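You operate a simulated robot arm through the tools that you are given. There is no shell and no other tool. Be economical: measure what you need, move in short steps, check, and stop when the job is done.

You are at the controls of a simulated robot arm. One attempt, no reset.

Task
Hold the valve marked 75 in the clamp, close it, then stand it in the leak tester.
Fine: Free the clamp again and slide the clear hood over the valve.

The check looks at the end state, three seconds after you hand in, the way a careful person would. Anything else that was tipped, shoved, dropped, spilled or broken makes it a failure.

Robot
A 7-joint arm with a two-finger parallel gripper, fixed in place. Base frame: the origin is at the foot of the arm, x ahead of it, y to its left, z up; the work surface is at about z = 850. Lengths are in mm, angles in degrees, forces in N, time in s.
With the tool pointing down near the work surface it reaches from about 240 to 680 mm from the base axis. Its first joint turns from -66.0 to 66.0 degrees. Payload 2.4 kg.
The tool frame sits at the grasp point between the pads (the TCP): z along the fingers, y along the line on which they close. The tips reach 30 mm beyond it. The gripper opens to 94 mm. The fingers are 28 mm wide and 10 mm thick; the gripper's body (50 by 96 mm) begins 55 mm behind the TCP.
Orientation is told as [roll, pitch, yaw] about the base's x, y, z axes, in that order, counted from this pose: with the fingers straight down and closing along the base's y, the tool's x points along the base's -x, its y along +y and its z along -z.

Tools
- The arm moves only by the tool play_rows. Its argument "plan" is a list of rows, each an object (a shift or turn left out is 0, a gripper value left out holds the last) with "travel": the shift along the base's x, y, z in mm, a list of three; "delta_rot": the turn, a rotation vector about the base's x, y, z in degrees, a list of three; "grip": the closure, from 0 (fully open) to 1 (shut). In form: [{"travel": [dx, dy, dz], "delta_rot": [wx, wy, wz], "grip": grip}, ...]. A call has 1 to 8 rows; each row is the pose to reach, as a shift and turn from the pose commanded when the call began. A row lasts 0.2 s, in which the tool goes at most 50 mm and 8.6 degrees; a call with a longer step from one row to the next is refused whole, and so is a gripper value outside its range. A pose out of reach is approached as far as the arm can. The call stops where the force on the tool passes 40 N (or 10 N more than at its start, if that is more) or the arm is blocked; 0.2 s more then pass. Each finger travels about 153 mm/s and halts on what it meets, pressing with about 40 N; the grip force reading is that of the motor and also rises with nothing between the fingers. The clock runs only during rows and for 0.2 s after the last one: add rows that repeat a pose to give the fingers time. It gives the time, the measured TCP pose, the force on the tool (base axes), the opening and the grip force at its end, in the units of the frame above (readings bear some noise), with the torque about the TCP (base axes, N m) and any sound that the robot's microphone picked up.
- Cameras (640 x 400 px; columns grow to the right, rows downward): "scene" is fixed at [28.7, 462.8, 1453.7]; the picture's right is [-0.84, -0.55, 0.00], its down [-0.26, 0.39, -0.88] and it looks along [0.48, -0.74, -0.47] (base axes); focal length 311 px, centre (320, 200). "wrist" rides on the gripper at [76, 14, -102] in the tool frame; the picture's right is [-0.18, 0.98, 0.00], its down [-0.75, -0.14, -0.64] and it looks along [-0.63, -0.12, 0.77] (tool axes); focal length 243 px, centre (320, 200). There is no depth. A picture from a camera that has moved, and an enlarged one, comes with that camera's place and axes in the base frame and with its lens.
- get_image(camera): a new picture of that camera. It takes no simulated time.
- enlarge(camera, box): a new picture of the part [left, top, right, bottom] of that camera's present view, enlarged. It takes no simulated time.
- finish_job(): hands the job in; it is judged then, once.

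Go step by step. Nothing tells you positions but the pictures and the camera data: compare them with the known pose of the tool, close in by small moves and look again before you grip or let go. The budget is 120 turns and 84 pictures, counting those below and the enlarged ones. Unless the task says otherwise, let go and move clear before handing in, and close with one line.

The tools are called after "Call:" as a command line: name --argument value ..., lists and objects as JSON in quotes. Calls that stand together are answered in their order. play_rows: Moves the arm, as the interface text tells. Its arguments: {"type":"object","properties":{"plan":{"type":"array","items":{"type":"object","properties":{"travel":{"type":"array","items":{"type":"number"}},"delta_rot":{"type":"array","items":{"type":"number"}},"grip":{"type":"number"}}}}},"required":["plan"]} The other tools are called the same way: get_image (camera) takes a picture; enlarge (camera, box) takes an enlarged picture of a part of a camera's view; finish_job () hands the job in.

At the start:

```text
t: 0.0
tool_pos: [444.9, -75.7, 1224.6]
tool_rot: [0.0, 0.0, 0.0]
force: [0.0, -0.1, 0.9]
moment: [0.03, 0.01, -0.01]
finger_gap: 94.3
gripper_force: 0.0
```

scene: 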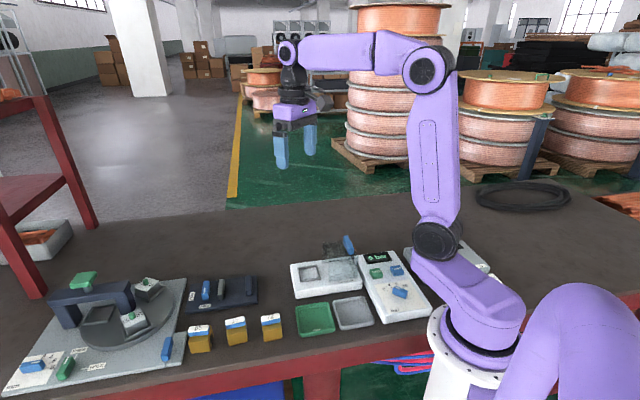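
wrist: 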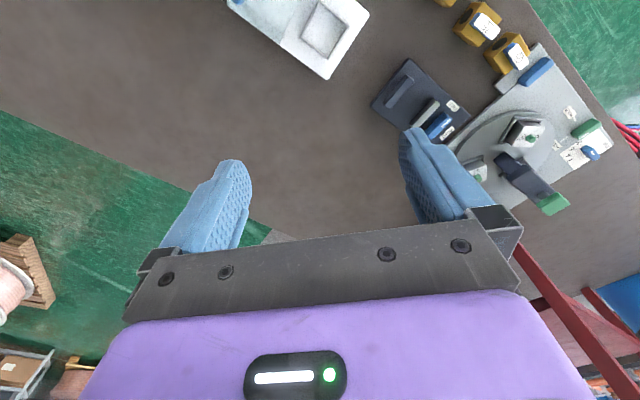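

The bench holds a turntable/clamp station at the left, a dark stand, three brass valves, two trays, and a tester with a hood. I'll enlarge the parts to read labels.

Call:
enlarge --camera "scene" --box '[0, 250, 200, 400]'

Call:
enlarge --camera "scene" --box '[150, 250, 300, 370]'

Call:
enlarge --camera "scene" --box '[270, 220, 450, 350]'

Call:
enlarge --camera "wrist" --box '[360, 0, 640, 220]'

```text
2.67 times, centred on (100, 325) of scene
camera zoom: at [28.7, 462.8, 1453.7], right [-0.84, -0.55, 0.0], down [-0.26, 0.39, -0.88], along [0.48, -0.74, -0.47], focal length 829 px, centre (907, -133)
```

zoom: 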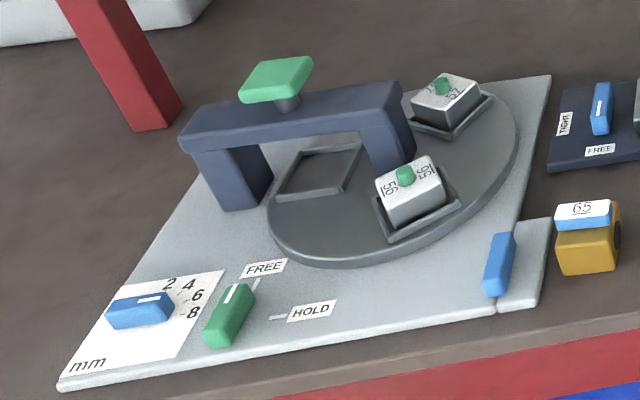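

```text
3.33 times, centred on (225, 310) of scene
camera zoom: at [28.7, 462.8, 1453.7], right [-0.84, -0.55, 0.0], down [-0.26, 0.39, -0.88], along [0.48, -0.74, -0.47], focal length 1036 px, centre (637, -167)
```

zoom: 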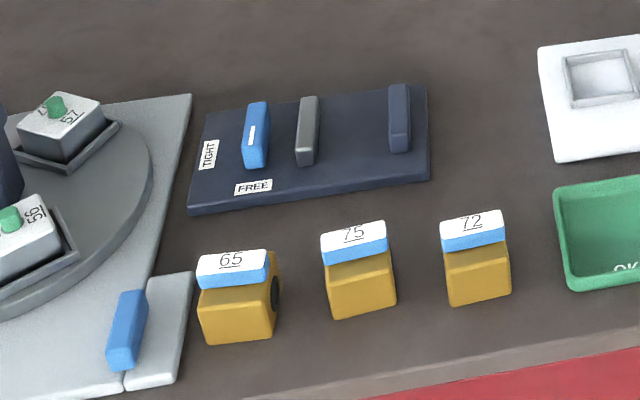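

```text
3.08 times, centred on (360, 285) of scene
camera zoom: at [28.7, 462.8, 1453.7], right [-0.84, -0.55, 0.0], down [-0.26, 0.39, -0.88], along [0.48, -0.74, -0.47], focal length 957 px, centre (197, -62)
```

zoom: 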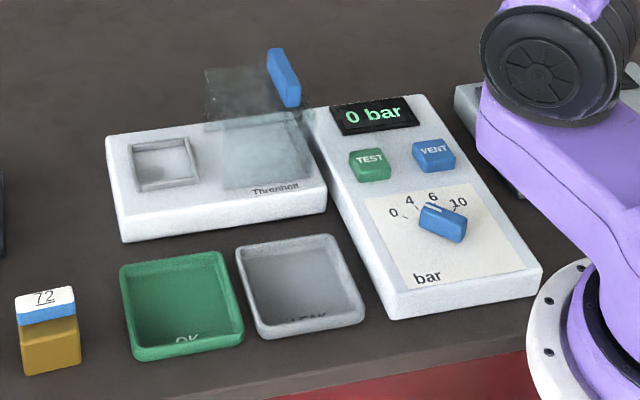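

```text
1.82 times, centred on (500, 110) of wrist
camera zoom: at [369.7, -62.5, 1325.9], right [0.18, 0.98, 0.0], down [0.75, -0.14, 0.64], along [0.63, -0.12, -0.77], focal length 441 px, centre (-7, 364)
```

zoom: 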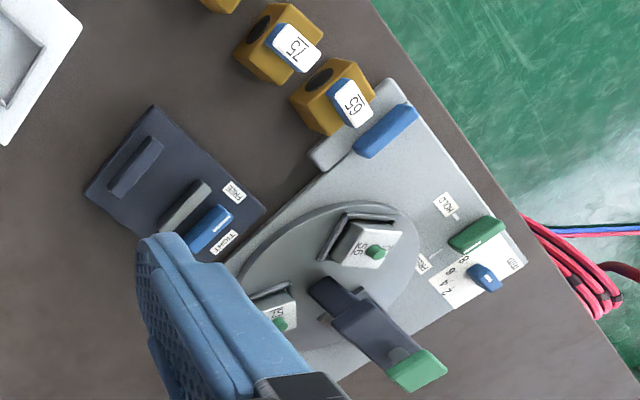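

The stations are roughly placed: valve 75 near (437,170), clamp near (520,95), tester seat near (407,-71), hood near (348,-146). I'll move above the valve/clamp area to look more closely.

Call:
play_rows --plan '[{"travel": [0, 45, -10]}, {"travel": [0, 90, -30]}, {"travel": [0, 135, -60]}, {"travel": [0, 175, -85]}, {"travel": [0, 205, -115]}, {"travel": [0, 215, -145]}]'

Call:
get_image --camera "wrist"

```text
refused: row 3 steps farther than a row can; nothing moved
```

```text
77 pictures are left
camera wrist: at [369.7, -62.5, 1325.9], right [0.18, 0.98, 0.0], down [0.75, -0.14, 0.64], along [0.63, -0.12, -0.77], focal length 243 px, centre (320, 200)
```

wrist: 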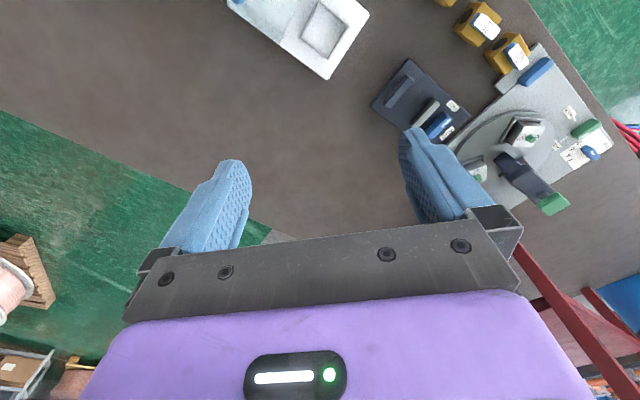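

A row was too long; nothing moved. I'll resend with shorter steps.

Call:
play_rows --plan '[{"travel": [-10, 40, -15]}, {"travel": [-20, 80, -35]}, {"travel": [-30, 120, -60]}, {"travel": [-40, 155, -85]}, {"travel": [-45, 185, -110]}, {"travel": [-45, 205, -140]}]'

Call:
get_image --camera "wrist"

```text
t: 1.4
tool_pos: [402.6, 128.7, 1081.9]
tool_rot: [0.0, 0.0, -0.1]
force: [0.8, -0.9, 0.4]
moment: [-0.03, 0.0, -0.02]
finger_gap: 94.2
gripper_force: 0.1
```

```text
76 pictures are left
camera wrist: at [327.0, 142.8, 1183.6], right [0.18, 0.98, 0.0], down [0.75, -0.14, 0.64], along [0.63, -0.12, -0.77], focal length 243 px, centre (320, 200)
```

wrist: 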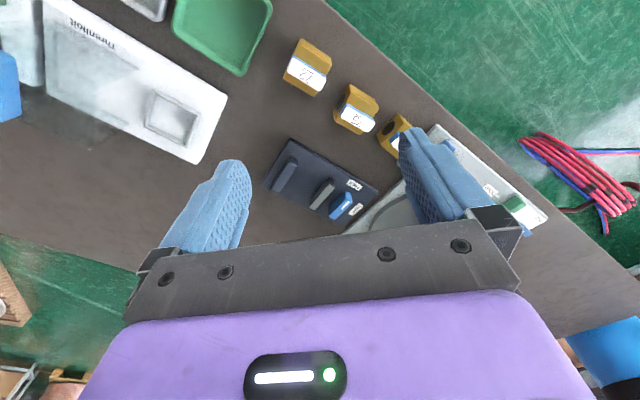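

Call:
enlarge --camera "wrist" --box '[250, 20, 410, 120]'

Call:
enlarge --camera "wrist" --box '[250, 130, 400, 240]'

Call:
enlarge --camera "wrist" --box '[0, 0, 240, 170]'

```text
4.00 times, centred on (330, 70) of wrist
camera zoom: at [327.0, 142.8, 1183.6], right [0.18, 0.98, 0.0], down [0.75, -0.14, 0.64], along [0.63, -0.12, -0.77], focal length 970 px, centre (280, 720)
```

zoom: 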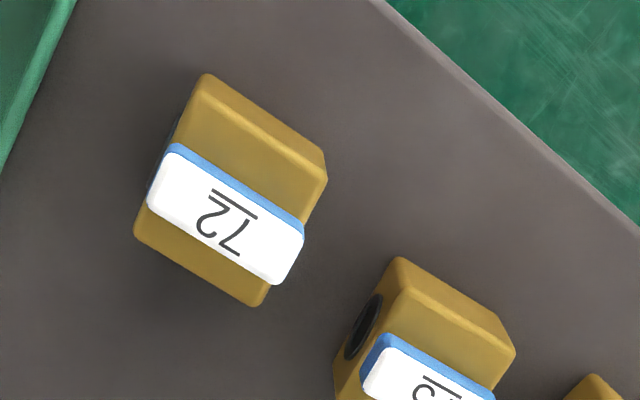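

```text
3.64 times, centred on (325, 185) of wrist
camera zoom: at [327.0, 142.8, 1183.6], right [0.18, 0.98, 0.0], down [0.75, -0.14, 0.64], along [0.63, -0.12, -0.77], focal length 882 px, centre (302, 254)
```

zoom: 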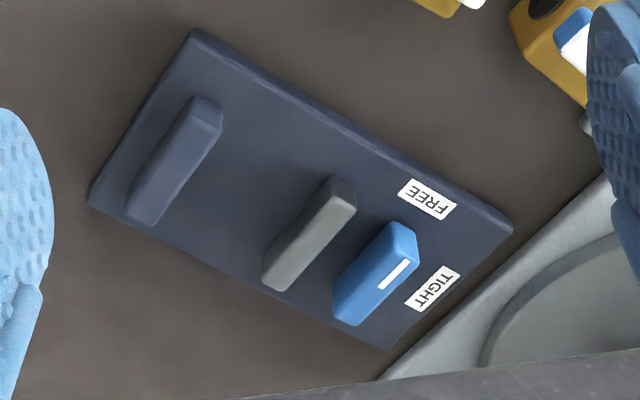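

```text
2.35 times, centred on (120, 85) of wrist
camera zoom: at [327.0, 142.8, 1183.6], right [0.18, 0.98, 0.0], down [0.75, -0.14, 0.64], along [0.63, -0.12, -0.77], focal length 571 px, centre (791, 471)
```

zoom: 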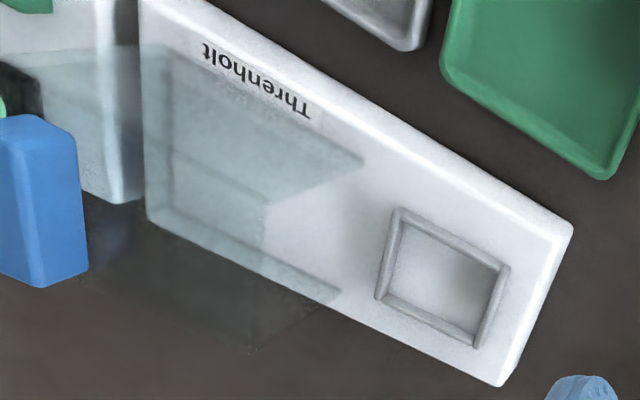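

Valve: brass body with a handle bar along its bore (open). The clamp knob points at FREE, TIGHT is about 90° clockwise. I'll go closer to valve 75 with the tool turned along the bore.

Call:
play_rows --plan '[{"travel": [0, 5, -10], "delta_rot": [0, 0, 8]}, {"travel": [0, 10, -20], "delta_rot": [0, 0, 16]}, {"travel": [0, 15, -30], "delta_rot": [0, 0, 24]}, {"travel": [5, 20, -40], "delta_rot": [0, 0, 32]}, {"travel": [10, 25, -55], "delta_rot": [0, 0, 40]}, {"travel": [15, 30, -75], "delta_rot": [0, 0, 45]}, {"travel": [20, 35, -85], "delta_rot": [0, 0, 45]}]'

Call:
get_image --camera "wrist"

```text
t: 3.0
tool_pos: [421.4, 164.6, 999.1]
tool_rot: [0.0, -0.1, 45.1]
force: [-0.4, 0.3, 0.0]
moment: [0.02, 0.01, -0.01]
finger_gap: 94.0
gripper_force: 0.1
```

```text
72 pictures are left
camera wrist: at [357.3, 120.7, 1100.4], right [-0.57, 0.82, 0.0], down [0.63, 0.43, 0.64], along [0.53, 0.36, -0.77], focal length 243 px, centre (320, 200)
```

wrist: 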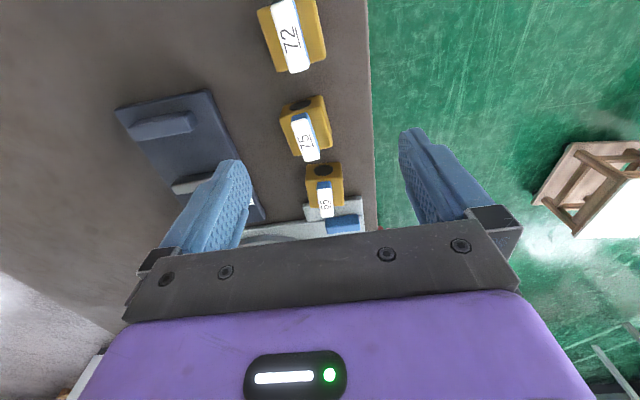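

Call:
enlarge --camera "wrist" --box '[250, 70, 378, 150]'

Call:
enlarge --camera "scene" --box '[180, 300, 292, 370]'

```text
5.00 times, centred on (314, 110) of wrist
camera zoom: at [357.3, 120.7, 1100.4], right [-0.57, 0.82, 0.0], down [0.63, 0.43, 0.64], along [0.53, 0.36, -0.77], focal length 1213 px, centre (350, 650)
```

zoom: 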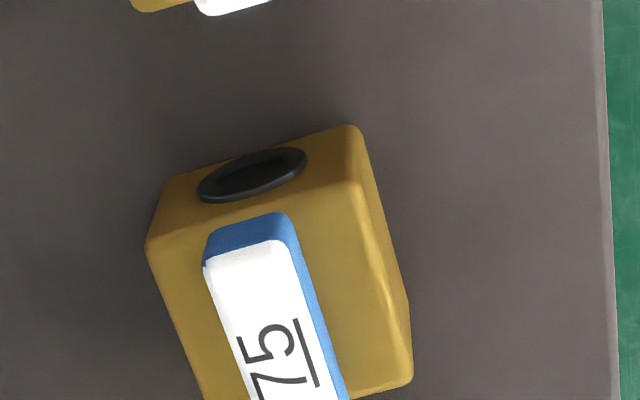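

```text
5.71 times, centred on (236, 335) of scene
camera zoom: at [28.7, 462.8, 1453.7], right [-0.84, -0.55, 0.0], down [-0.26, 0.39, -0.88], along [0.48, -0.74, -0.47], focal length 1777 px, centre (800, -571)
```

zoom: 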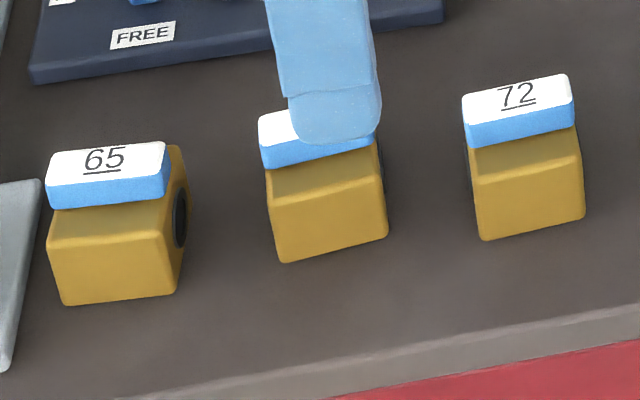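

Valve 75: about 40×40 mm body, centre ≈ (444,164), bore along 50°, body top ≈ 882, handle top ≈ 894. I'll hover over it with yaw 50 and fingers partly closed, then check.

Call:
play_rows --plan '[{"travel": [10, 0, -20], "delta_rot": [0, 0, 5], "grip": 0.25}, {"travel": [22.6, -0.6, -45], "delta_rot": [0, 0, 5], "grip": 0.25}, {"travel": [22.6, -0.6, -59], "delta_rot": [0, 0, 5], "grip": 0.25}]'

Call:
get_image --camera "wrist"

Call:
enlarge --camera "scene" --box '[180, 280, 292, 350]'

```text
t: 3.8
tool_pos: [443.4, 163.4, 941.6]
tool_rot: [0.0, -0.1, 50.0]
force: [-1.1, 0.3, -0.1]
moment: [0.01, 0.01, 0.02]
finger_gap: 70.5
gripper_force: 0.1
```

```text
69 pictures are left
camera wrist: at [384.3, 113.5, 1043.4], right [-0.63, 0.77, 0.0], down [0.59, 0.49, 0.64], along [0.5, 0.41, -0.77], focal length 243 px, centre (320, 200)
```

wrist: 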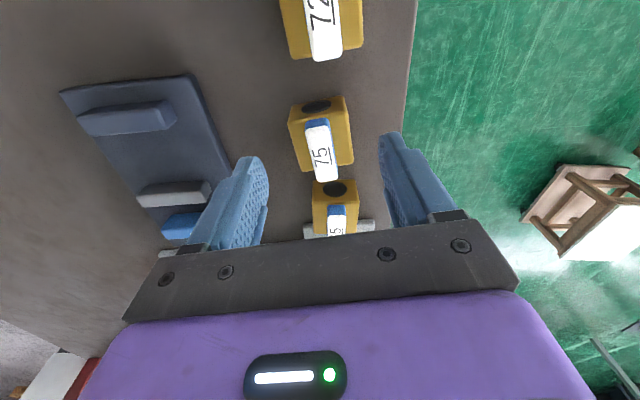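

```text
5.71 times, centred on (236, 315) of scene
camera zoom: at [28.7, 462.8, 1453.7], right [-0.84, -0.55, 0.0], down [-0.26, 0.39, -0.88], along [0.48, -0.74, -0.47], focal length 1777 px, centre (800, -457)
```

zoom: 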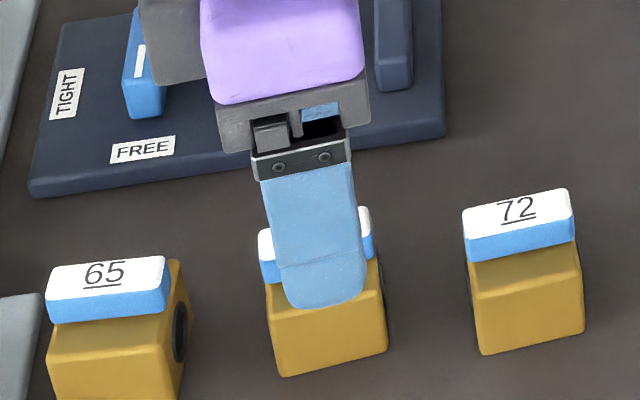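

Call:
enlarge --camera "wrist" --box '[264, 85, 376, 190]'

```text
3.81 times, centred on (320, 138) of wrist
camera zoom: at [384.3, 113.5, 1043.4], right [-0.63, 0.77, 0.0], down [0.59, 0.49, 0.64], along [0.5, 0.41, -0.77], focal length 924 px, centre (320, 438)
```

zoom: 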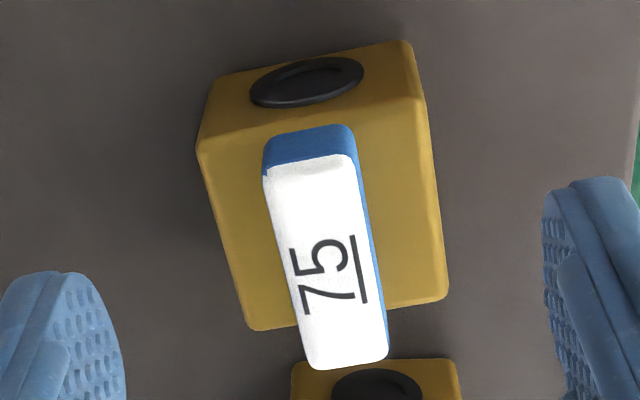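

Body centre refined to ≈ (447,167), yaw ≈ 50. I'll descend around it and grip the body sides.

Call:
play_rows --plan '[{"travel": [3.2, 3.2, 0]}, {"travel": [3.2, 3.2, -28]}, {"travel": [3.2, 3.2, -56]}, {"travel": [3.2, 3.2, -56], "grip": 0.5}, {"travel": [3.2, 3.2, -56], "grip": 0.7}, {"travel": [3.2, 3.2, -56], "grip": 0.7}]'

Call:
get_image --camera "wrist"

```text
t: 5.2
tool_pos: [447.7, 164.8, 884.1]
tool_rot: [0.0, 0.0, 49.9]
force: [0.2, 0.2, -0.2]
moment: [0.0, -0.06, 0.01]
finger_gap: 46.2
gripper_force: 40.1
```

```text
66 pictures are left
camera wrist: at [388.3, 115.0, 986.8], right [-0.63, 0.77, 0.0], down [0.59, 0.49, 0.64], along [0.5, 0.41, -0.77], focal length 243 px, centre (320, 200)
```

wrist: 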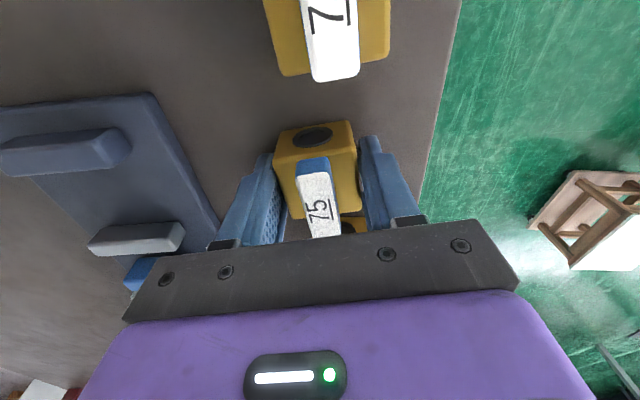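

Call:
enlarge --camera "wrist" --box '[230, 100, 430, 240]'

Call:
enlarge --camera "scene" --box '[180, 280, 292, 350]'

```text
2.86 times, centred on (330, 170) of wrist
camera zoom: at [388.3, 115.0, 986.8], right [-0.63, 0.77, 0.0], down [0.59, 0.49, 0.64], along [0.5, 0.41, -0.77], focal length 693 px, centre (291, 286)
```

zoom: 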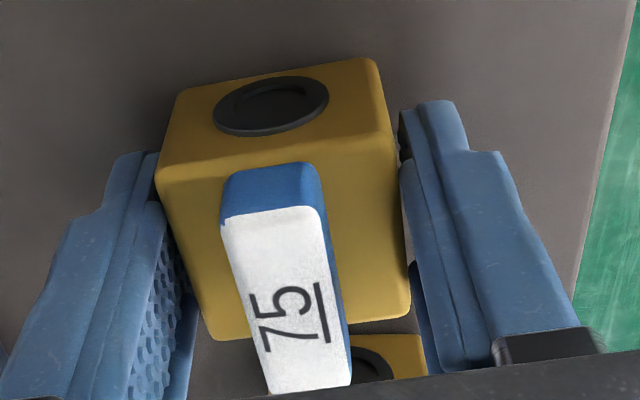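

```text
5.71 times, centred on (236, 315) of scene
camera zoom: at [28.7, 462.8, 1453.7], right [-0.84, -0.55, 0.0], down [-0.26, 0.39, -0.88], along [0.48, -0.74, -0.47], focal length 1777 px, centre (800, -457)
```

zoom: 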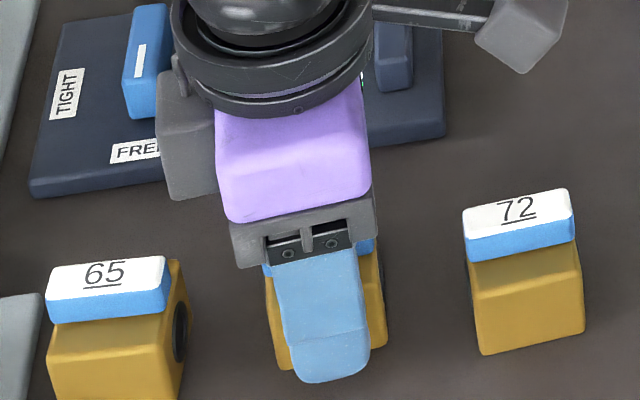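

Call:
enlarge --camera "wrist" --box '[340, 130, 400, 200]'

Call:
enlarge --camera "wrist" --box '[250, 140, 310, 210]'

```text
5.71 times, centred on (370, 165) of wrist
camera zoom: at [388.3, 115.0, 986.8], right [-0.63, 0.77, 0.0], down [0.59, 0.49, 0.64], along [0.5, 0.41, -0.77], focal length 1386 px, centre (34, 400)
```

zoom: 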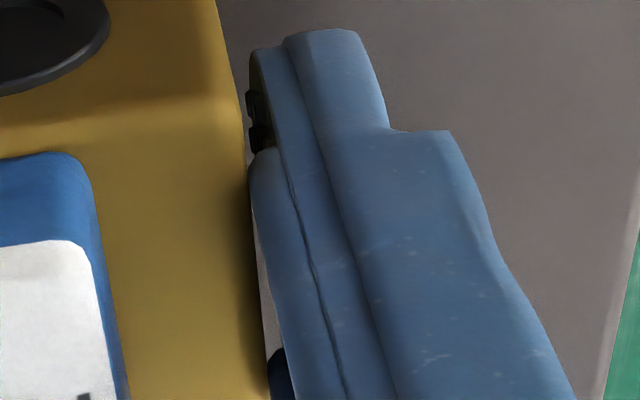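

```text
5.71 times, centred on (280, 175) of wrist
camera zoom: at [388.3, 115.0, 986.8], right [-0.63, 0.77, 0.0], down [0.59, 0.49, 0.64], along [0.5, 0.41, -0.77], focal length 1386 px, centre (549, 343)
```

zoom: 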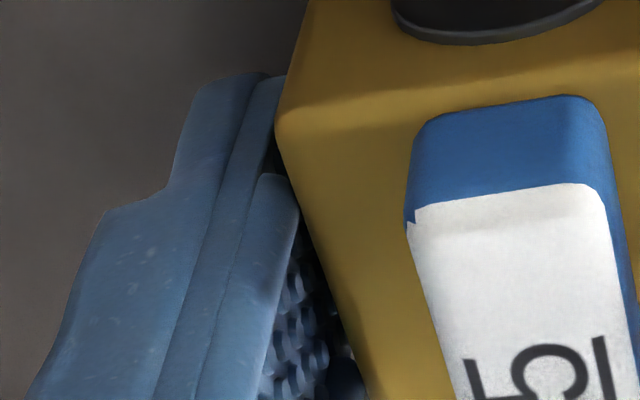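

The gap reads 46 mm with 40 N; I'll lift slightly and check the hold.

Call:
play_rows --plan '[{"travel": [0, 0, 12]}, {"travel": [0, 0, 30]}, {"travel": [0, 0, 30]}]'

Call:
enlarge --camera "wrist" --box '[230, 100, 430, 240]'

Call:
enlarge --camera "scene" --box '[180, 280, 292, 350]'

```text
t: 6.0
tool_pos: [448.0, 166.5, 913.2]
tool_rot: [0.1, -0.1, 50.0]
force: [0.8, -0.1, -0.5]
moment: [-0.05, -0.04, -0.01]
finger_gap: 41.5
gripper_force: 40.0
```

```text
2.86 times, centred on (330, 170) of wrist
camera zoom: at [387.7, 115.7, 1015.2], right [-0.63, 0.77, 0.0], down [0.59, 0.49, 0.64], along [0.5, 0.41, -0.77], focal length 693 px, centre (291, 286)
```

zoom: 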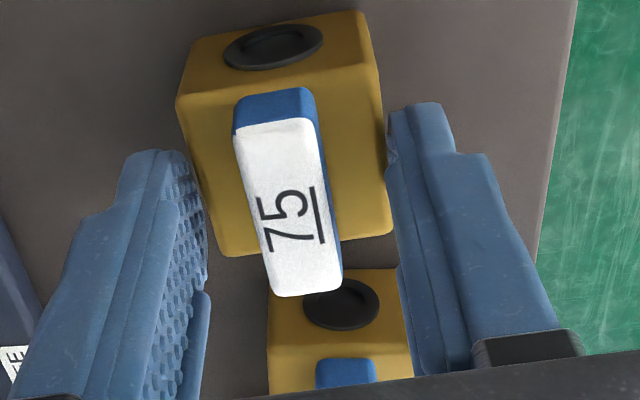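

```text
5.71 times, centred on (236, 315) of scene
camera zoom: at [28.7, 462.7, 1453.8], right [-0.84, -0.55, 0.0], down [-0.26, 0.39, -0.88], along [0.48, -0.74, -0.47], focal length 1777 px, centre (800, -457)
```

zoom: 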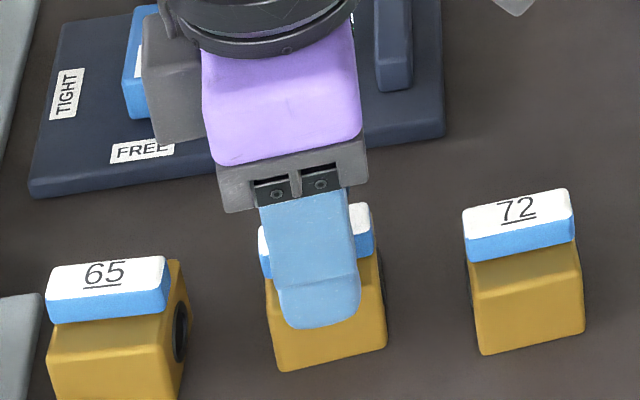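

The lift slipped; the valve stayed put (centre ≈ (448.5,166.5)). I'll reopen, recentre, go down a bit and close with more time.

Call:
play_rows --plan '[{"travel": [0, 0, 0], "grip": 0.3}, {"travel": [1.5, 0, 0], "grip": 0.3}, {"travel": [1.5, 0, -14], "grip": 0.3}, {"travel": [1.5, 0, -28], "grip": 0.3}, {"travel": [1.5, 0, -28], "grip": 0.3}, {"travel": [1.5, 0, -28], "grip": 0.9}, {"travel": [1.5, 0, -28], "grip": 0.9}, {"travel": [1.5, 0, -28], "grip": 0.9}]'

Call:
play_rows --plan '[{"travel": [0, 0, 0]}, {"travel": [0, 0, 0]}, {"travel": [0, 0, 0]}]'

Call:
get_image --camera "scene"

```text
t: 7.8
tool_pos: [448.1, 167.6, 886.8]
tool_rot: [0.1, 0.0, 50.1]
force: [1.7, -0.8, 0.0]
moment: [0.09, 0.01, -0.04]
finger_gap: 46.2
gripper_force: 40.1
```

```text
t: 8.6
tool_pos: [446.5, 167.6, 885.5]
tool_rot: [0.0, 0.0, 50.0]
force: [2.6, 0.1, 0.3]
moment: [0.11, -0.04, 0.01]
finger_gap: 45.8
gripper_force: 40.1
```

```text
59 pictures are left
```

scene: 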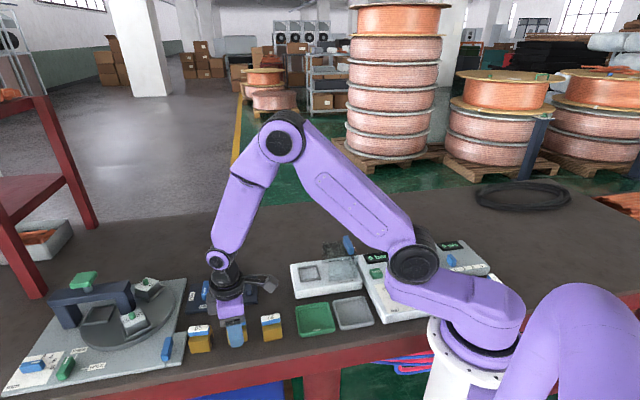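

Call:
enlarge --camera "wrist" --box '[230, 100, 430, 240]'

Call:
play_rows --plan '[{"travel": [0, 0, 4]}, {"travel": [0, 0, 8]}, {"travel": [0, 0, 8]}]'

Call:
enlarge --camera "wrist" --box '[230, 100, 430, 240]'

```text
2.86 times, centred on (330, 170) of wrist
camera zoom: at [388.2, 117.4, 988.1], right [-0.63, 0.77, 0.0], down [0.59, 0.49, 0.64], along [0.5, 0.41, -0.77], focal length 693 px, centre (291, 286)
```

zoom: 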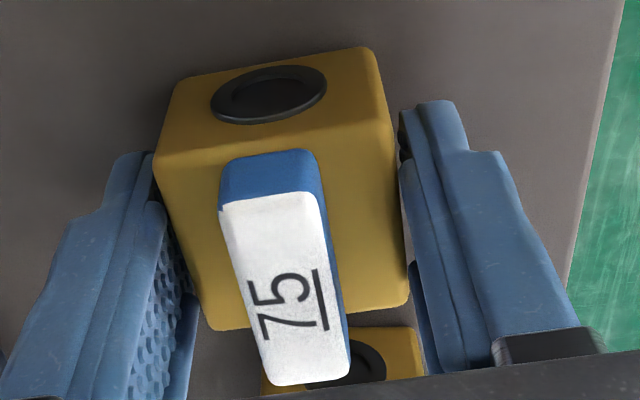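

```text
t: 9.4
tool_pos: [447.1, 167.0, 894.9]
tool_rot: [0.0, 0.0, 50.0]
force: [0.8, -0.1, -3.4]
moment: [-0.01, -0.02, 0.06]
finger_gap: 46.2
gripper_force: 39.9
```

```text
2.86 times, centred on (330, 170) of wrist
camera zoom: at [388.0, 116.7, 996.0], right [-0.64, 0.77, 0.0], down [0.59, 0.49, 0.64], along [0.5, 0.41, -0.77], focal length 693 px, centre (291, 286)
```

zoom: 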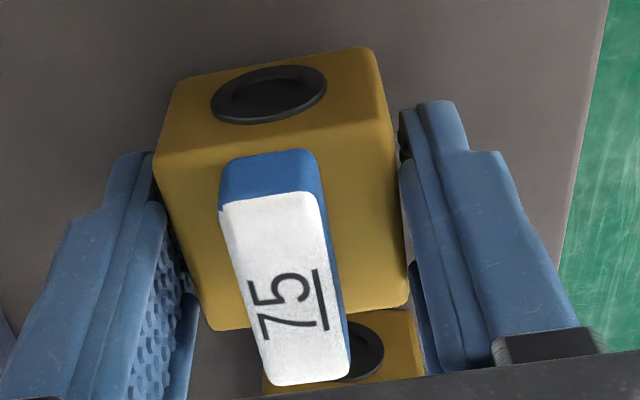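

It's held and lifted now (weight ≈ 3.4 N). I'll lift gently further and check.

Call:
play_rows --plan '[{"travel": [0, 0, 8]}, {"travel": [0, 0, 18]}, {"travel": [0, 0, 30]}, {"travel": [0, 0, 42]}, {"travel": [0, 0, 52]}, {"travel": [0, 0, 60]}, {"travel": [0, 0, 60]}]'

Call:
get_image --camera "wrist"

Call:
enlarge --camera "scene" --box '[160, 250, 320, 350]'

```text
t: 11.0
tool_pos: [448.6, 167.8, 954.6]
tool_rot: [-0.1, 0.1, 50.0]
force: [-0.8, -0.1, -3.4]
moment: [-0.01, -0.03, 0.02]
finger_gap: 46.2
gripper_force: 40.1
```

```text
56 pictures are left
camera wrist: at [388.8, 116.7, 1056.4], right [-0.64, 0.77, 0.0], down [0.59, 0.49, 0.64], along [0.5, 0.41, -0.77], focal length 243 px, centre (320, 200)
```

wrist: 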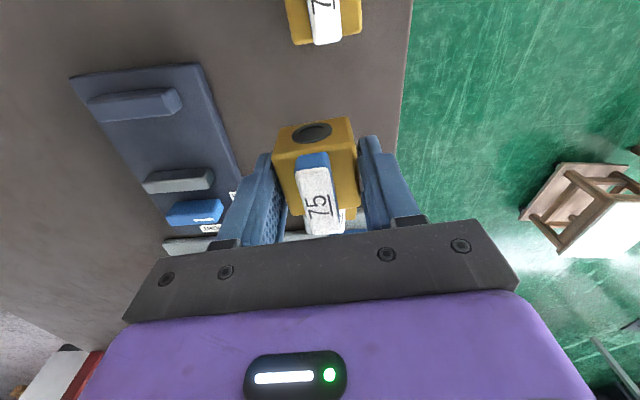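

```text
4.00 times, centred on (240, 300) of scene
camera zoom: at [28.7, 462.8, 1453.7], right [-0.84, -0.55, 0.0], down [-0.26, 0.39, -0.88], along [0.48, -0.74, -0.47], focal length 1244 px, centre (640, -200)
```

zoom: 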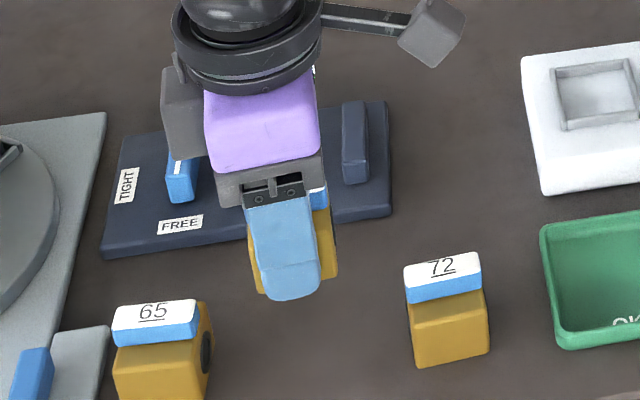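

Held firmly. Now I'll measure the clamp from here.

Call:
enlarge --camera "wrist" --box '[60, 55, 250, 245]'

```text
2.11 times, centred on (155, 150) of wrist
camera zoom: at [388.8, 116.7, 1056.4], right [-0.64, 0.77, 0.0], down [0.59, 0.49, 0.64], along [0.5, 0.41, -0.77], focal length 511 px, centre (667, 305)
```

zoom: 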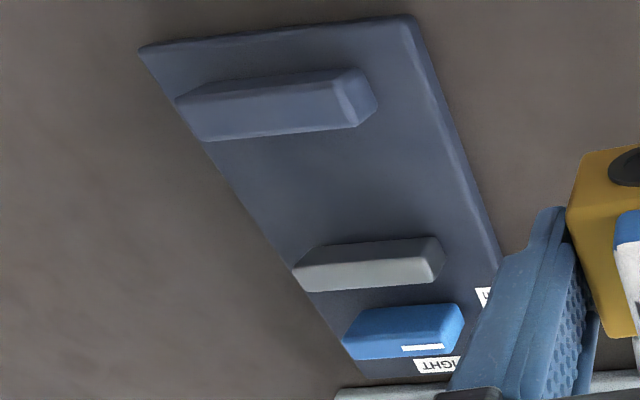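

Call:
enlarge --camera "scene" --box '[180, 268, 260, 318]'

Call:
enlarge --camera "wrist" --box '[80, 75, 190, 145]'

```text
8.00 times, centred on (220, 293) of scene
camera zoom: at [28.7, 462.8, 1453.7], right [-0.84, -0.55, 0.0], down [-0.26, 0.39, -0.88], along [0.48, -0.74, -0.47], focal length 2487 px, centre (1120, -544)
```

zoom: 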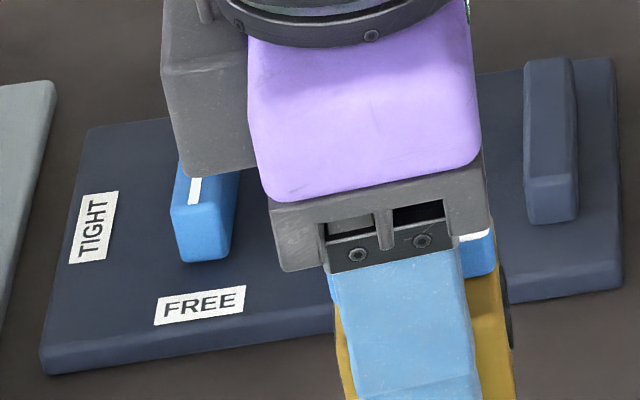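

```text
5.71 times, centred on (135, 110) of wrist
camera zoom: at [388.8, 116.7, 1056.4], right [-0.64, 0.77, 0.0], down [0.59, 0.49, 0.64], along [0.5, 0.41, -0.77], focal length 1386 px, centre (1377, 714)
```

zoom: 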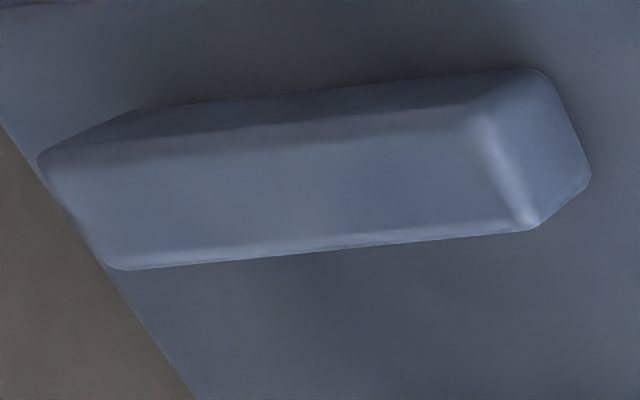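

Clamp: plate top ≈ 860, jaws' normal at 45°, centre of the opening ≈ (551,75), gap ≈ 57 mm. I'll carry the valve above it at yaw 45 and check.

Call:
play_rows --plan '[{"travel": [12, -11, 0]}, {"travel": [34, -31, 0], "delta_rot": [0, 0, -2]}, {"travel": [60, -55, 0], "delta_rot": [0, 0, -4]}, {"travel": [84, -77, 0], "delta_rot": [0, 0, -5]}, {"travel": [98, -89, 0], "delta_rot": [0, 0, -5]}, {"travel": [102, -93.4, 0], "delta_rot": [0, 0, -5]}, {"travel": [102, -93.4, -15], "delta_rot": [0, 0, -5]}, {"travel": [102, -93.4, -25], "delta_rot": [0, 0, -5]}]'

Call:
get_image --camera "wrist"

Call:
enlarge --camera "scene" --box '[170, 250, 270, 315]'

```text
t: 12.8
tool_pos: [550.1, 72.9, 930.0]
tool_rot: [-0.1, 0.0, 45.0]
force: [-0.3, -0.3, -3.7]
moment: [0.03, 0.0, 0.02]
finger_gap: 46.3
gripper_force: 40.0
```

```text
51 pictures are left
camera wrist: at [485.9, 29.3, 1031.8], right [-0.57, 0.82, 0.0], down [0.63, 0.43, 0.64], along [0.53, 0.36, -0.77], focal length 243 px, centre (320, 200)
```

wrist: 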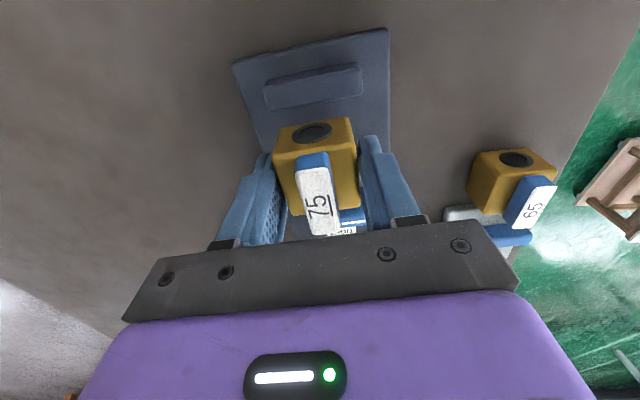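

```text
6.15 times, centred on (220, 282) of scene
camera zoom: at [28.8, 462.8, 1453.7], right [-0.84, -0.55, 0.0], down [-0.26, 0.39, -0.88], along [0.48, -0.74, -0.47], focal length 1913 px, centre (935, -308)
```

zoom: 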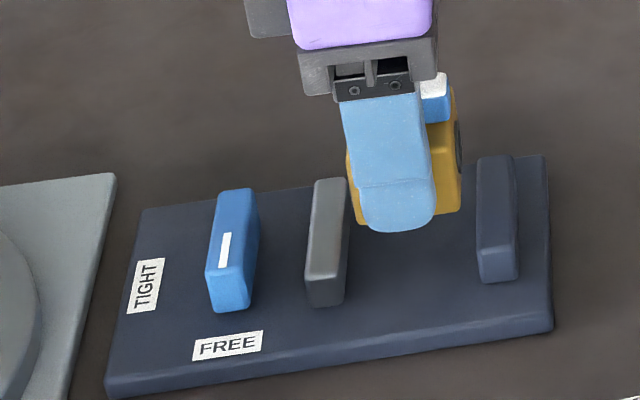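

Aligned between the jaws. Lowering to just above the plate.

Call:
play_rows --plan '[{"travel": [1.5, 1.5, -8]}, {"travel": [1.5, 1.5, -18]}, {"travel": [1.5, 1.5, -28]}, {"travel": [1.5, 1.5, -30]}]'

Call:
enlarge --camera "scene" --box '[170, 250, 270, 315]'

Call:
enlarge --camera "wrist" --box '[230, 80, 410, 240]'

```text
t: 13.8
tool_pos: [551.8, 75.3, 899.2]
tool_rot: [0.0, 0.0, 45.0]
force: [0.4, -0.5, -5.0]
moment: [0.0, -0.01, 0.06]
finger_gap: 46.3
gripper_force: 39.8
```

```text
6.15 times, centred on (220, 282) of scene
camera zoom: at [28.8, 462.8, 1453.7], right [-0.84, -0.55, 0.0], down [-0.26, 0.39, -0.88], along [0.48, -0.74, -0.47], focal length 1913 px, centre (935, -308)
```

zoom: 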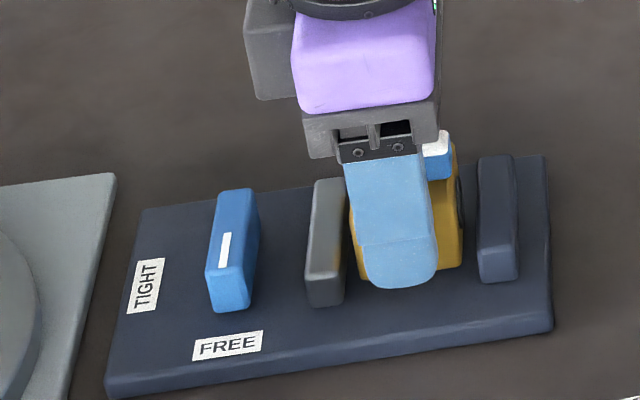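

```text
2.50 times, centred on (320, 160) of wrist
camera zoom: at [488.0, 31.2, 1001.5], right [-0.57, 0.82, 0.0], down [0.63, 0.43, 0.64], along [0.53, 0.36, -0.77], focal length 606 px, centre (320, 300)
```

zoom: 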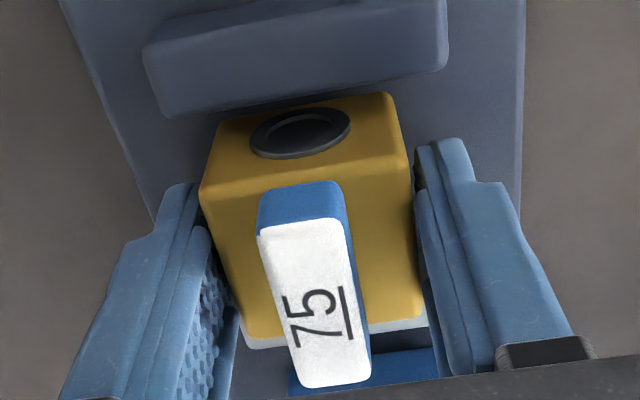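

Slightly nearer the gray jaw; shifting 3 mm toward the fixed jaw, then down until contact.

Call:
play_rows --plan '[{"travel": [-2.2, -2.2, 0]}, {"travel": [-2.2, -2.2, -1.5]}, {"travel": [-2.2, -2.2, -2.5]}, {"travel": [-2.2, -2.2, -2.5]}]'

```text
t: 14.8
tool_pos: [549.5, 73.6, 898.2]
tool_rot: [-0.2, -0.1, 44.9]
force: [-2.3, 1.2, 20.8]
moment: [-0.2, 0.54, -0.07]
finger_gap: 46.2
gripper_force: 40.3
```

Contact at z ≈ 898 (20 N): seated on the plate. Releasing.

Call:
play_rows --plan '[{"travel": [0, 0, 1]}, {"travel": [0, 0, 1], "grip": 0.3}, {"travel": [0, 0, 1], "grip": 0.3}]'

Call:
enlarge --camera "scene" --box '[170, 250, 270, 315]'

Call:
enlarge --camera "wrist" --box '[230, 80, 410, 240]'

```text
t: 15.6
tool_pos: [547.8, 71.1, 897.9]
tool_rot: [0.0, 0.0, 45.0]
force: [0.2, 0.4, 0.2]
moment: [-0.01, 0.0, -0.02]
finger_gap: 65.8
gripper_force: 0.0
```

```text
6.15 times, centred on (220, 282) of scene
camera zoom: at [28.7, 462.8, 1453.7], right [-0.84, -0.55, 0.0], down [-0.26, 0.39, -0.88], along [0.48, -0.74, -0.47], focal length 1913 px, centre (935, -308)
```

zoom: 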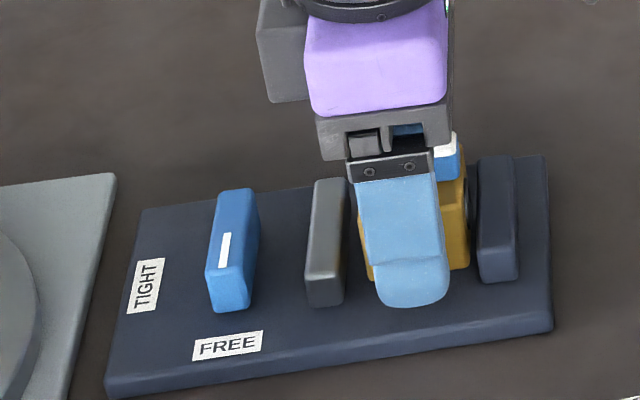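

```text
2.50 times, centred on (320, 160) of wrist
camera zoom: at [485.1, 27.8, 999.3], right [-0.57, 0.82, 0.0], down [0.63, 0.43, 0.64], along [0.53, 0.36, -0.77], focal length 606 px, centre (320, 300)
```

zoom: 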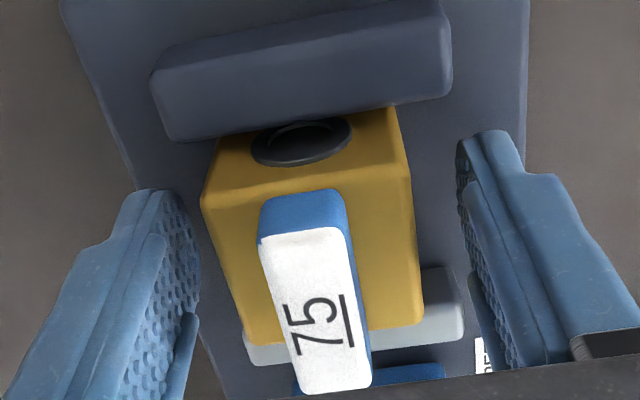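

The valve stands next to the fixed jaw. Raising, then moving over the clamp knob (≈ (601,120), top ≈ 880) while turning the tool to grip across its thickness.

Call:
play_rows --plan '[{"travel": [0, 0, 25]}, {"travel": [0, 0, 60]}, {"travel": [6, 5, 75], "delta_rot": [0, 0, -8]}, {"travel": [14, 13, 75], "delta_rot": [0, 0, -16]}, {"travel": [22, 22, 75], "delta_rot": [0, 0, -24]}, {"travel": [30, 31, 75], "delta_rot": [0, 0, -32]}, {"travel": [38, 40, 75], "delta_rot": [0, 0, -40]}, {"travel": [46, 46, 75], "delta_rot": [0, 0, -48]}]'

Call:
play_rows --plan '[{"travel": [2, 0, 0], "delta_rot": [0, 0, -8], "grip": 0.6}, {"travel": [4, 1, 0], "delta_rot": [0, 0, -16], "grip": 0.75}, {"travel": [7, 2, 0], "delta_rot": [0, 0, -24], "grip": 0.75}, {"travel": [7, 3, 0], "delta_rot": [0, 0, -32], "grip": 0.75}, {"travel": [7, 3, 0], "delta_rot": [0, 0, -40], "grip": 0.75}, {"travel": [7, 3, -10], "delta_rot": [0, 0, -42], "grip": 0.75}, {"travel": [7, 3, -30], "delta_rot": [0, 0, -42], "grip": 0.75}]'

Call:
get_image --camera "wrist"

```text
t: 17.4
tool_pos: [595.5, 117.5, 972.7]
tool_rot: [0.0, 0.0, -3.2]
force: [0.1, -1.2, 0.1]
moment: [0.01, 0.0, -0.02]
finger_gap: 65.8
gripper_force: 0.1
```

```text
t: 19.0
tool_pos: [602.7, 122.0, 943.2]
tool_rot: [0.1, 0.0, -45.1]
force: [0.4, -0.9, 0.1]
moment: [0.0, -0.01, -0.02]
finger_gap: 23.4
gripper_force: 0.1
```

```text
45 pictures are left
camera wrist: at [559.3, 185.4, 1044.7], right [0.83, 0.56, 0.0], down [0.43, -0.63, 0.64], along [0.36, -0.53, -0.77], focal length 243 px, centre (320, 200)
```

wrist: 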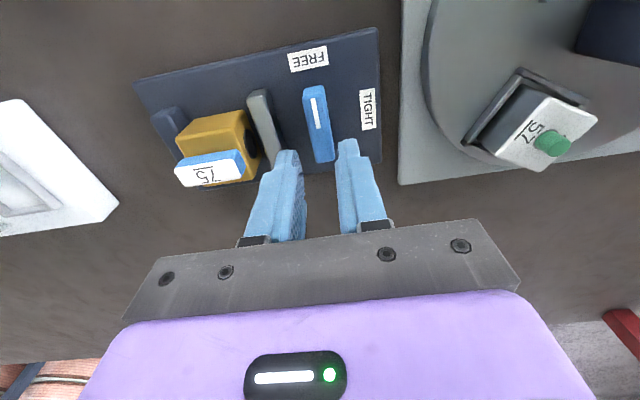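

Call:
enlarge --camera "wrist" --box '[240, 70, 400, 170]'

```text
4.00 times, centred on (320, 120) of wrist
camera zoom: at [559.3, 185.4, 1044.7], right [0.83, 0.56, 0.0], down [0.43, -0.63, 0.64], along [0.36, -0.53, -0.77], focal length 970 px, centre (320, 520)
```

zoom: 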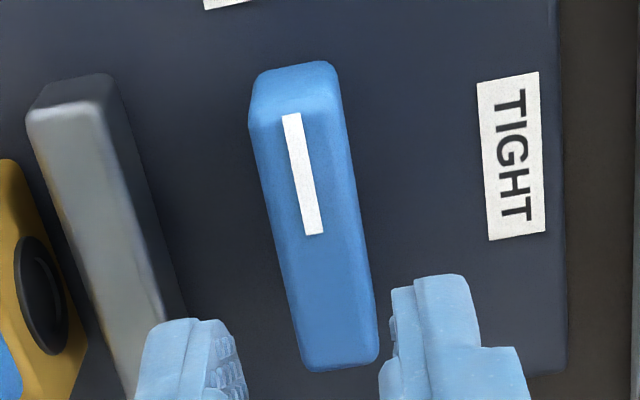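

Knob measured: centre ≈ (600.5,124.5), 15 thick, top ≈ 884; clearance to the jaw is fine. Descending and gripping the knob.

Call:
play_rows --plan '[{"travel": [-2, 2.5, -15]}, {"travel": [-2, 2.5, -32]}, {"travel": [-2, 2.5, -45]}, {"travel": [-2, 2.5, -45], "grip": 0.95}, {"travel": [-2, 2.5, -45], "grip": 0.95}]'

```text
t: 20.2
tool_pos: [600.6, 124.4, 896.8]
tool_rot: [0.0, -0.1, -44.9]
force: [2.5, 3.8, 6.9]
moment: [0.07, 0.29, -0.02]
finger_gap: 15.1
gripper_force: 44.7
```

Gripped at 15 mm. Now turning clockwise toward TIGHT in two stages.

Call:
play_rows --plan '[{"delta_rot": [0, 0, -8]}, {"delta_rot": [0, 0, -16]}, {"delta_rot": [0, 0, -24]}, {"delta_rot": [0, 0, -32]}, {"delta_rot": [0, 0, -40]}, {"delta_rot": [0, 0, -45]}]'

Call:
get_image --camera "wrist"

```text
t: 21.6
tool_pos: [599.9, 124.5, 896.6]
tool_rot: [-0.2, 0.0, -90.0]
force: [-5.5, 12.0, 6.4]
moment: [0.1, -0.08, 0.05]
finger_gap: 14.7
gripper_force: 45.3
```

```text
43 pictures are left
camera wrist: at [614.4, 200.3, 999.0], right [0.98, -0.19, 0.0], down [-0.14, -0.75, 0.64], along [-0.12, -0.63, -0.77], focal length 243 px, centre (320, 200)
```

wrist: 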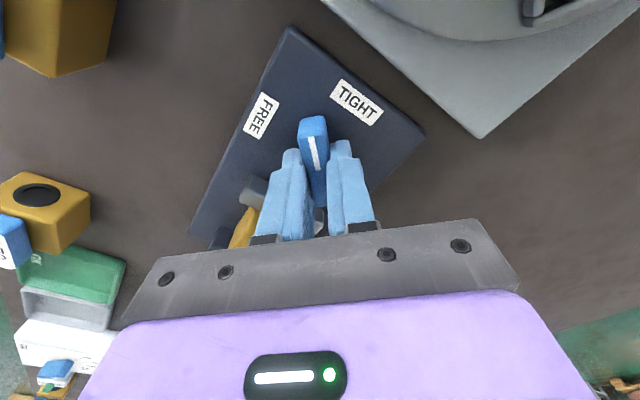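

It turns well, halfway to TIGHT. Continuing the other 45°.

Call:
play_rows --plan '[{"delta_rot": [0, 0, -8]}, {"delta_rot": [0, 0, -16]}, {"delta_rot": [0, 0, -24]}, {"delta_rot": [0, 0, -32]}, {"delta_rot": [0, 0, -40]}, {"delta_rot": [0, 0, -46]}, {"delta_rot": [0, 0, -46]}]'

Call:
get_image --camera "wrist"

```text
t: 23.2
tool_pos: [598.1, 126.0, 898.0]
tool_rot: [-0.1, -0.2, -135.9]
force: [-21.6, 10.1, 9.6]
moment: [0.24, -0.09, 0.79]
finger_gap: 14.8
gripper_force: 45.1
```

```text
42 pictures are left
camera wrist: at [663.9, 167.6, 998.6], right [0.55, -0.83, 0.0], down [-0.64, -0.42, 0.65], along [-0.54, -0.36, -0.76], focal length 243 px, centre (320, 200)
```

wrist: 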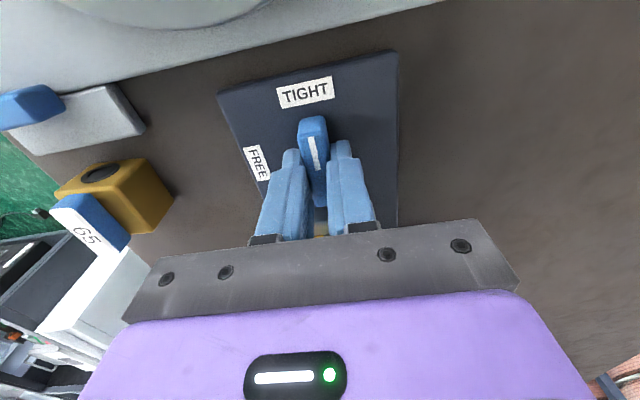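

The mark points at TIGHT with reaction torque. Releasing and rising to look.

Call:
play_rows --plan '[{"grip": 0.7}, {"grip": 0.7}, {"travel": [0, 0, 30]}, {"travel": [0, 0, 70]}, {"travel": [-15, -15, 85], "delta_rot": [0, 0, 8]}, {"travel": [-30, -30, 85], "delta_rot": [0, 0, 16]}, {"travel": [-45, -45, 85], "delta_rot": [0, 0, 24]}, {"travel": [-52, -54, 85], "delta_rot": [0, 0, 32]}]'

Call:
enlarge --camera "scene" --box '[170, 255, 270, 320]'

Call:
get_image --camera "wrist"

```text
t: 25.0
tool_pos: [546.8, 69.7, 982.5]
tool_rot: [0.0, 0.0, -103.8]
force: [-0.4, -0.8, -0.3]
moment: [0.01, 0.0, 0.02]
finger_gap: 28.2
gripper_force: 0.0
```

```text
6.15 times, centred on (220, 288) of scene
camera zoom: at [28.7, 462.8, 1453.7], right [-0.84, -0.55, 0.0], down [-0.26, 0.39, -0.88], along [0.48, -0.74, -0.47], focal length 1913 px, centre (935, -338)
```

zoom: 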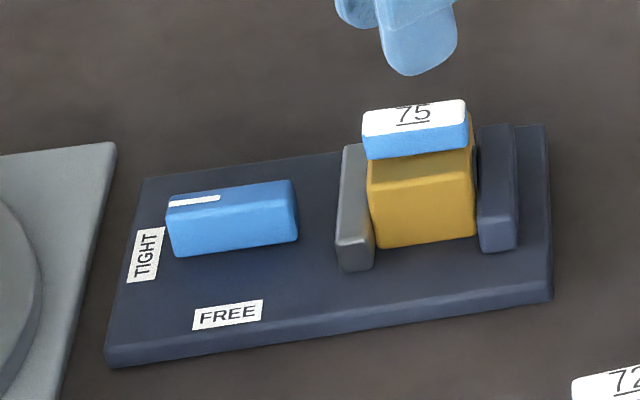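

```text
40 pictures are left
camera wrist: at [579.9, 139.5, 1084.9], right [0.91, -0.41, 0.0], down [-0.32, -0.7, 0.64], along [-0.27, -0.58, -0.77], focal length 243 px, centre (320, 200)
```

wrist: 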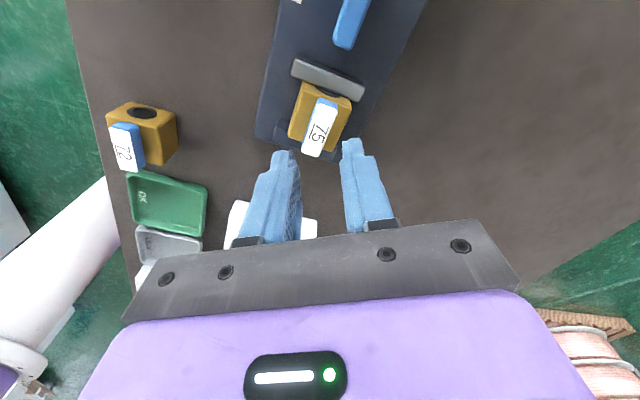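

Valve is clamped (gray jaw tight against it). Next I'll rotate the tool round to yaw 45 so I can turn the handle clockwise.

Call:
play_rows --plan '[{"delta_rot": [0, 0, 8.5], "grip": 0.55}, {"delta_rot": [0, 0, 17]}, {"delta_rot": [0, 0, 25.5]}, {"delta_rot": [0, 0, 34]}, {"delta_rot": [0, 0, 42.5]}, {"delta_rot": [0, 0, 51]}, {"delta_rot": [0, 0, 59.5]}, {"delta_rot": [0, 0, 68]}]'

Call:
play_rows --plan '[{"delta_rot": [0, 0, 8.5]}, {"delta_rot": [0, 0, 17]}, {"delta_rot": [0, 0, 25.5]}, {"delta_rot": [0, 0, 34]}, {"delta_rot": [0, 0, 42.5]}, {"delta_rot": [0, 0, 51]}, {"delta_rot": [0, 0, 59.5]}, {"delta_rot": [0, 0, 68]}]'

Call:
play_rows --plan '[{"delta_rot": [0, 0, 8]}, {"delta_rot": [0, 0, 12.8]}, {"travel": [0, 0, -18], "delta_rot": [0, 0, 12.8]}, {"travel": [0, 0, -28], "delta_rot": [0, 0, 12.8]}]'

Call:
enlarge --camera "wrist" --box '[220, 80, 420, 240]'

```text
t: 26.8
tool_pos: [548.2, 69.3, 982.6]
tool_rot: [-0.1, -0.1, -35.7]
force: [-0.6, 0.7, -0.3]
moment: [-0.05, -0.01, 0.02]
finger_gap: 42.0
gripper_force: 0.1
```

```text
t: 28.6
tool_pos: [549.0, 67.6, 983.1]
tool_rot: [0.0, 0.1, 32.1]
force: [0.4, 0.0, 0.7]
moment: [-0.02, -0.02, -0.01]
finger_gap: 42.4
gripper_force: 0.1
```

```text
t: 29.6
tool_pos: [548.4, 69.3, 955.6]
tool_rot: [0.0, -0.1, 44.9]
force: [-0.2, 0.3, -0.5]
moment: [0.0, -0.02, 0.02]
finger_gap: 42.3
gripper_force: 0.0
```

```text
2.50 times, centred on (320, 160) of wrist
camera zoom: at [484.1, 24.5, 1056.4], right [-0.56, 0.83, 0.0], down [0.63, 0.43, 0.64], along [0.53, 0.36, -0.77], focal length 606 px, centre (320, 300)
```

zoom: 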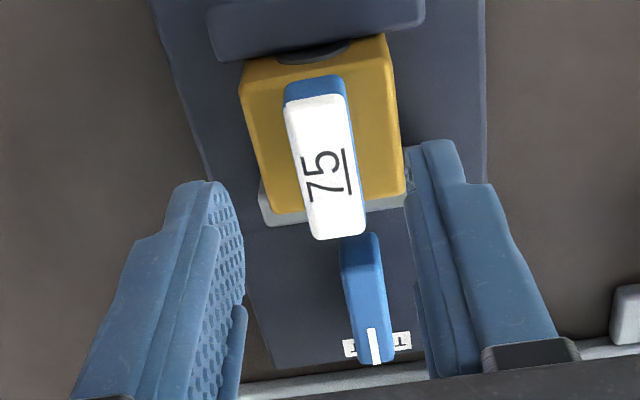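

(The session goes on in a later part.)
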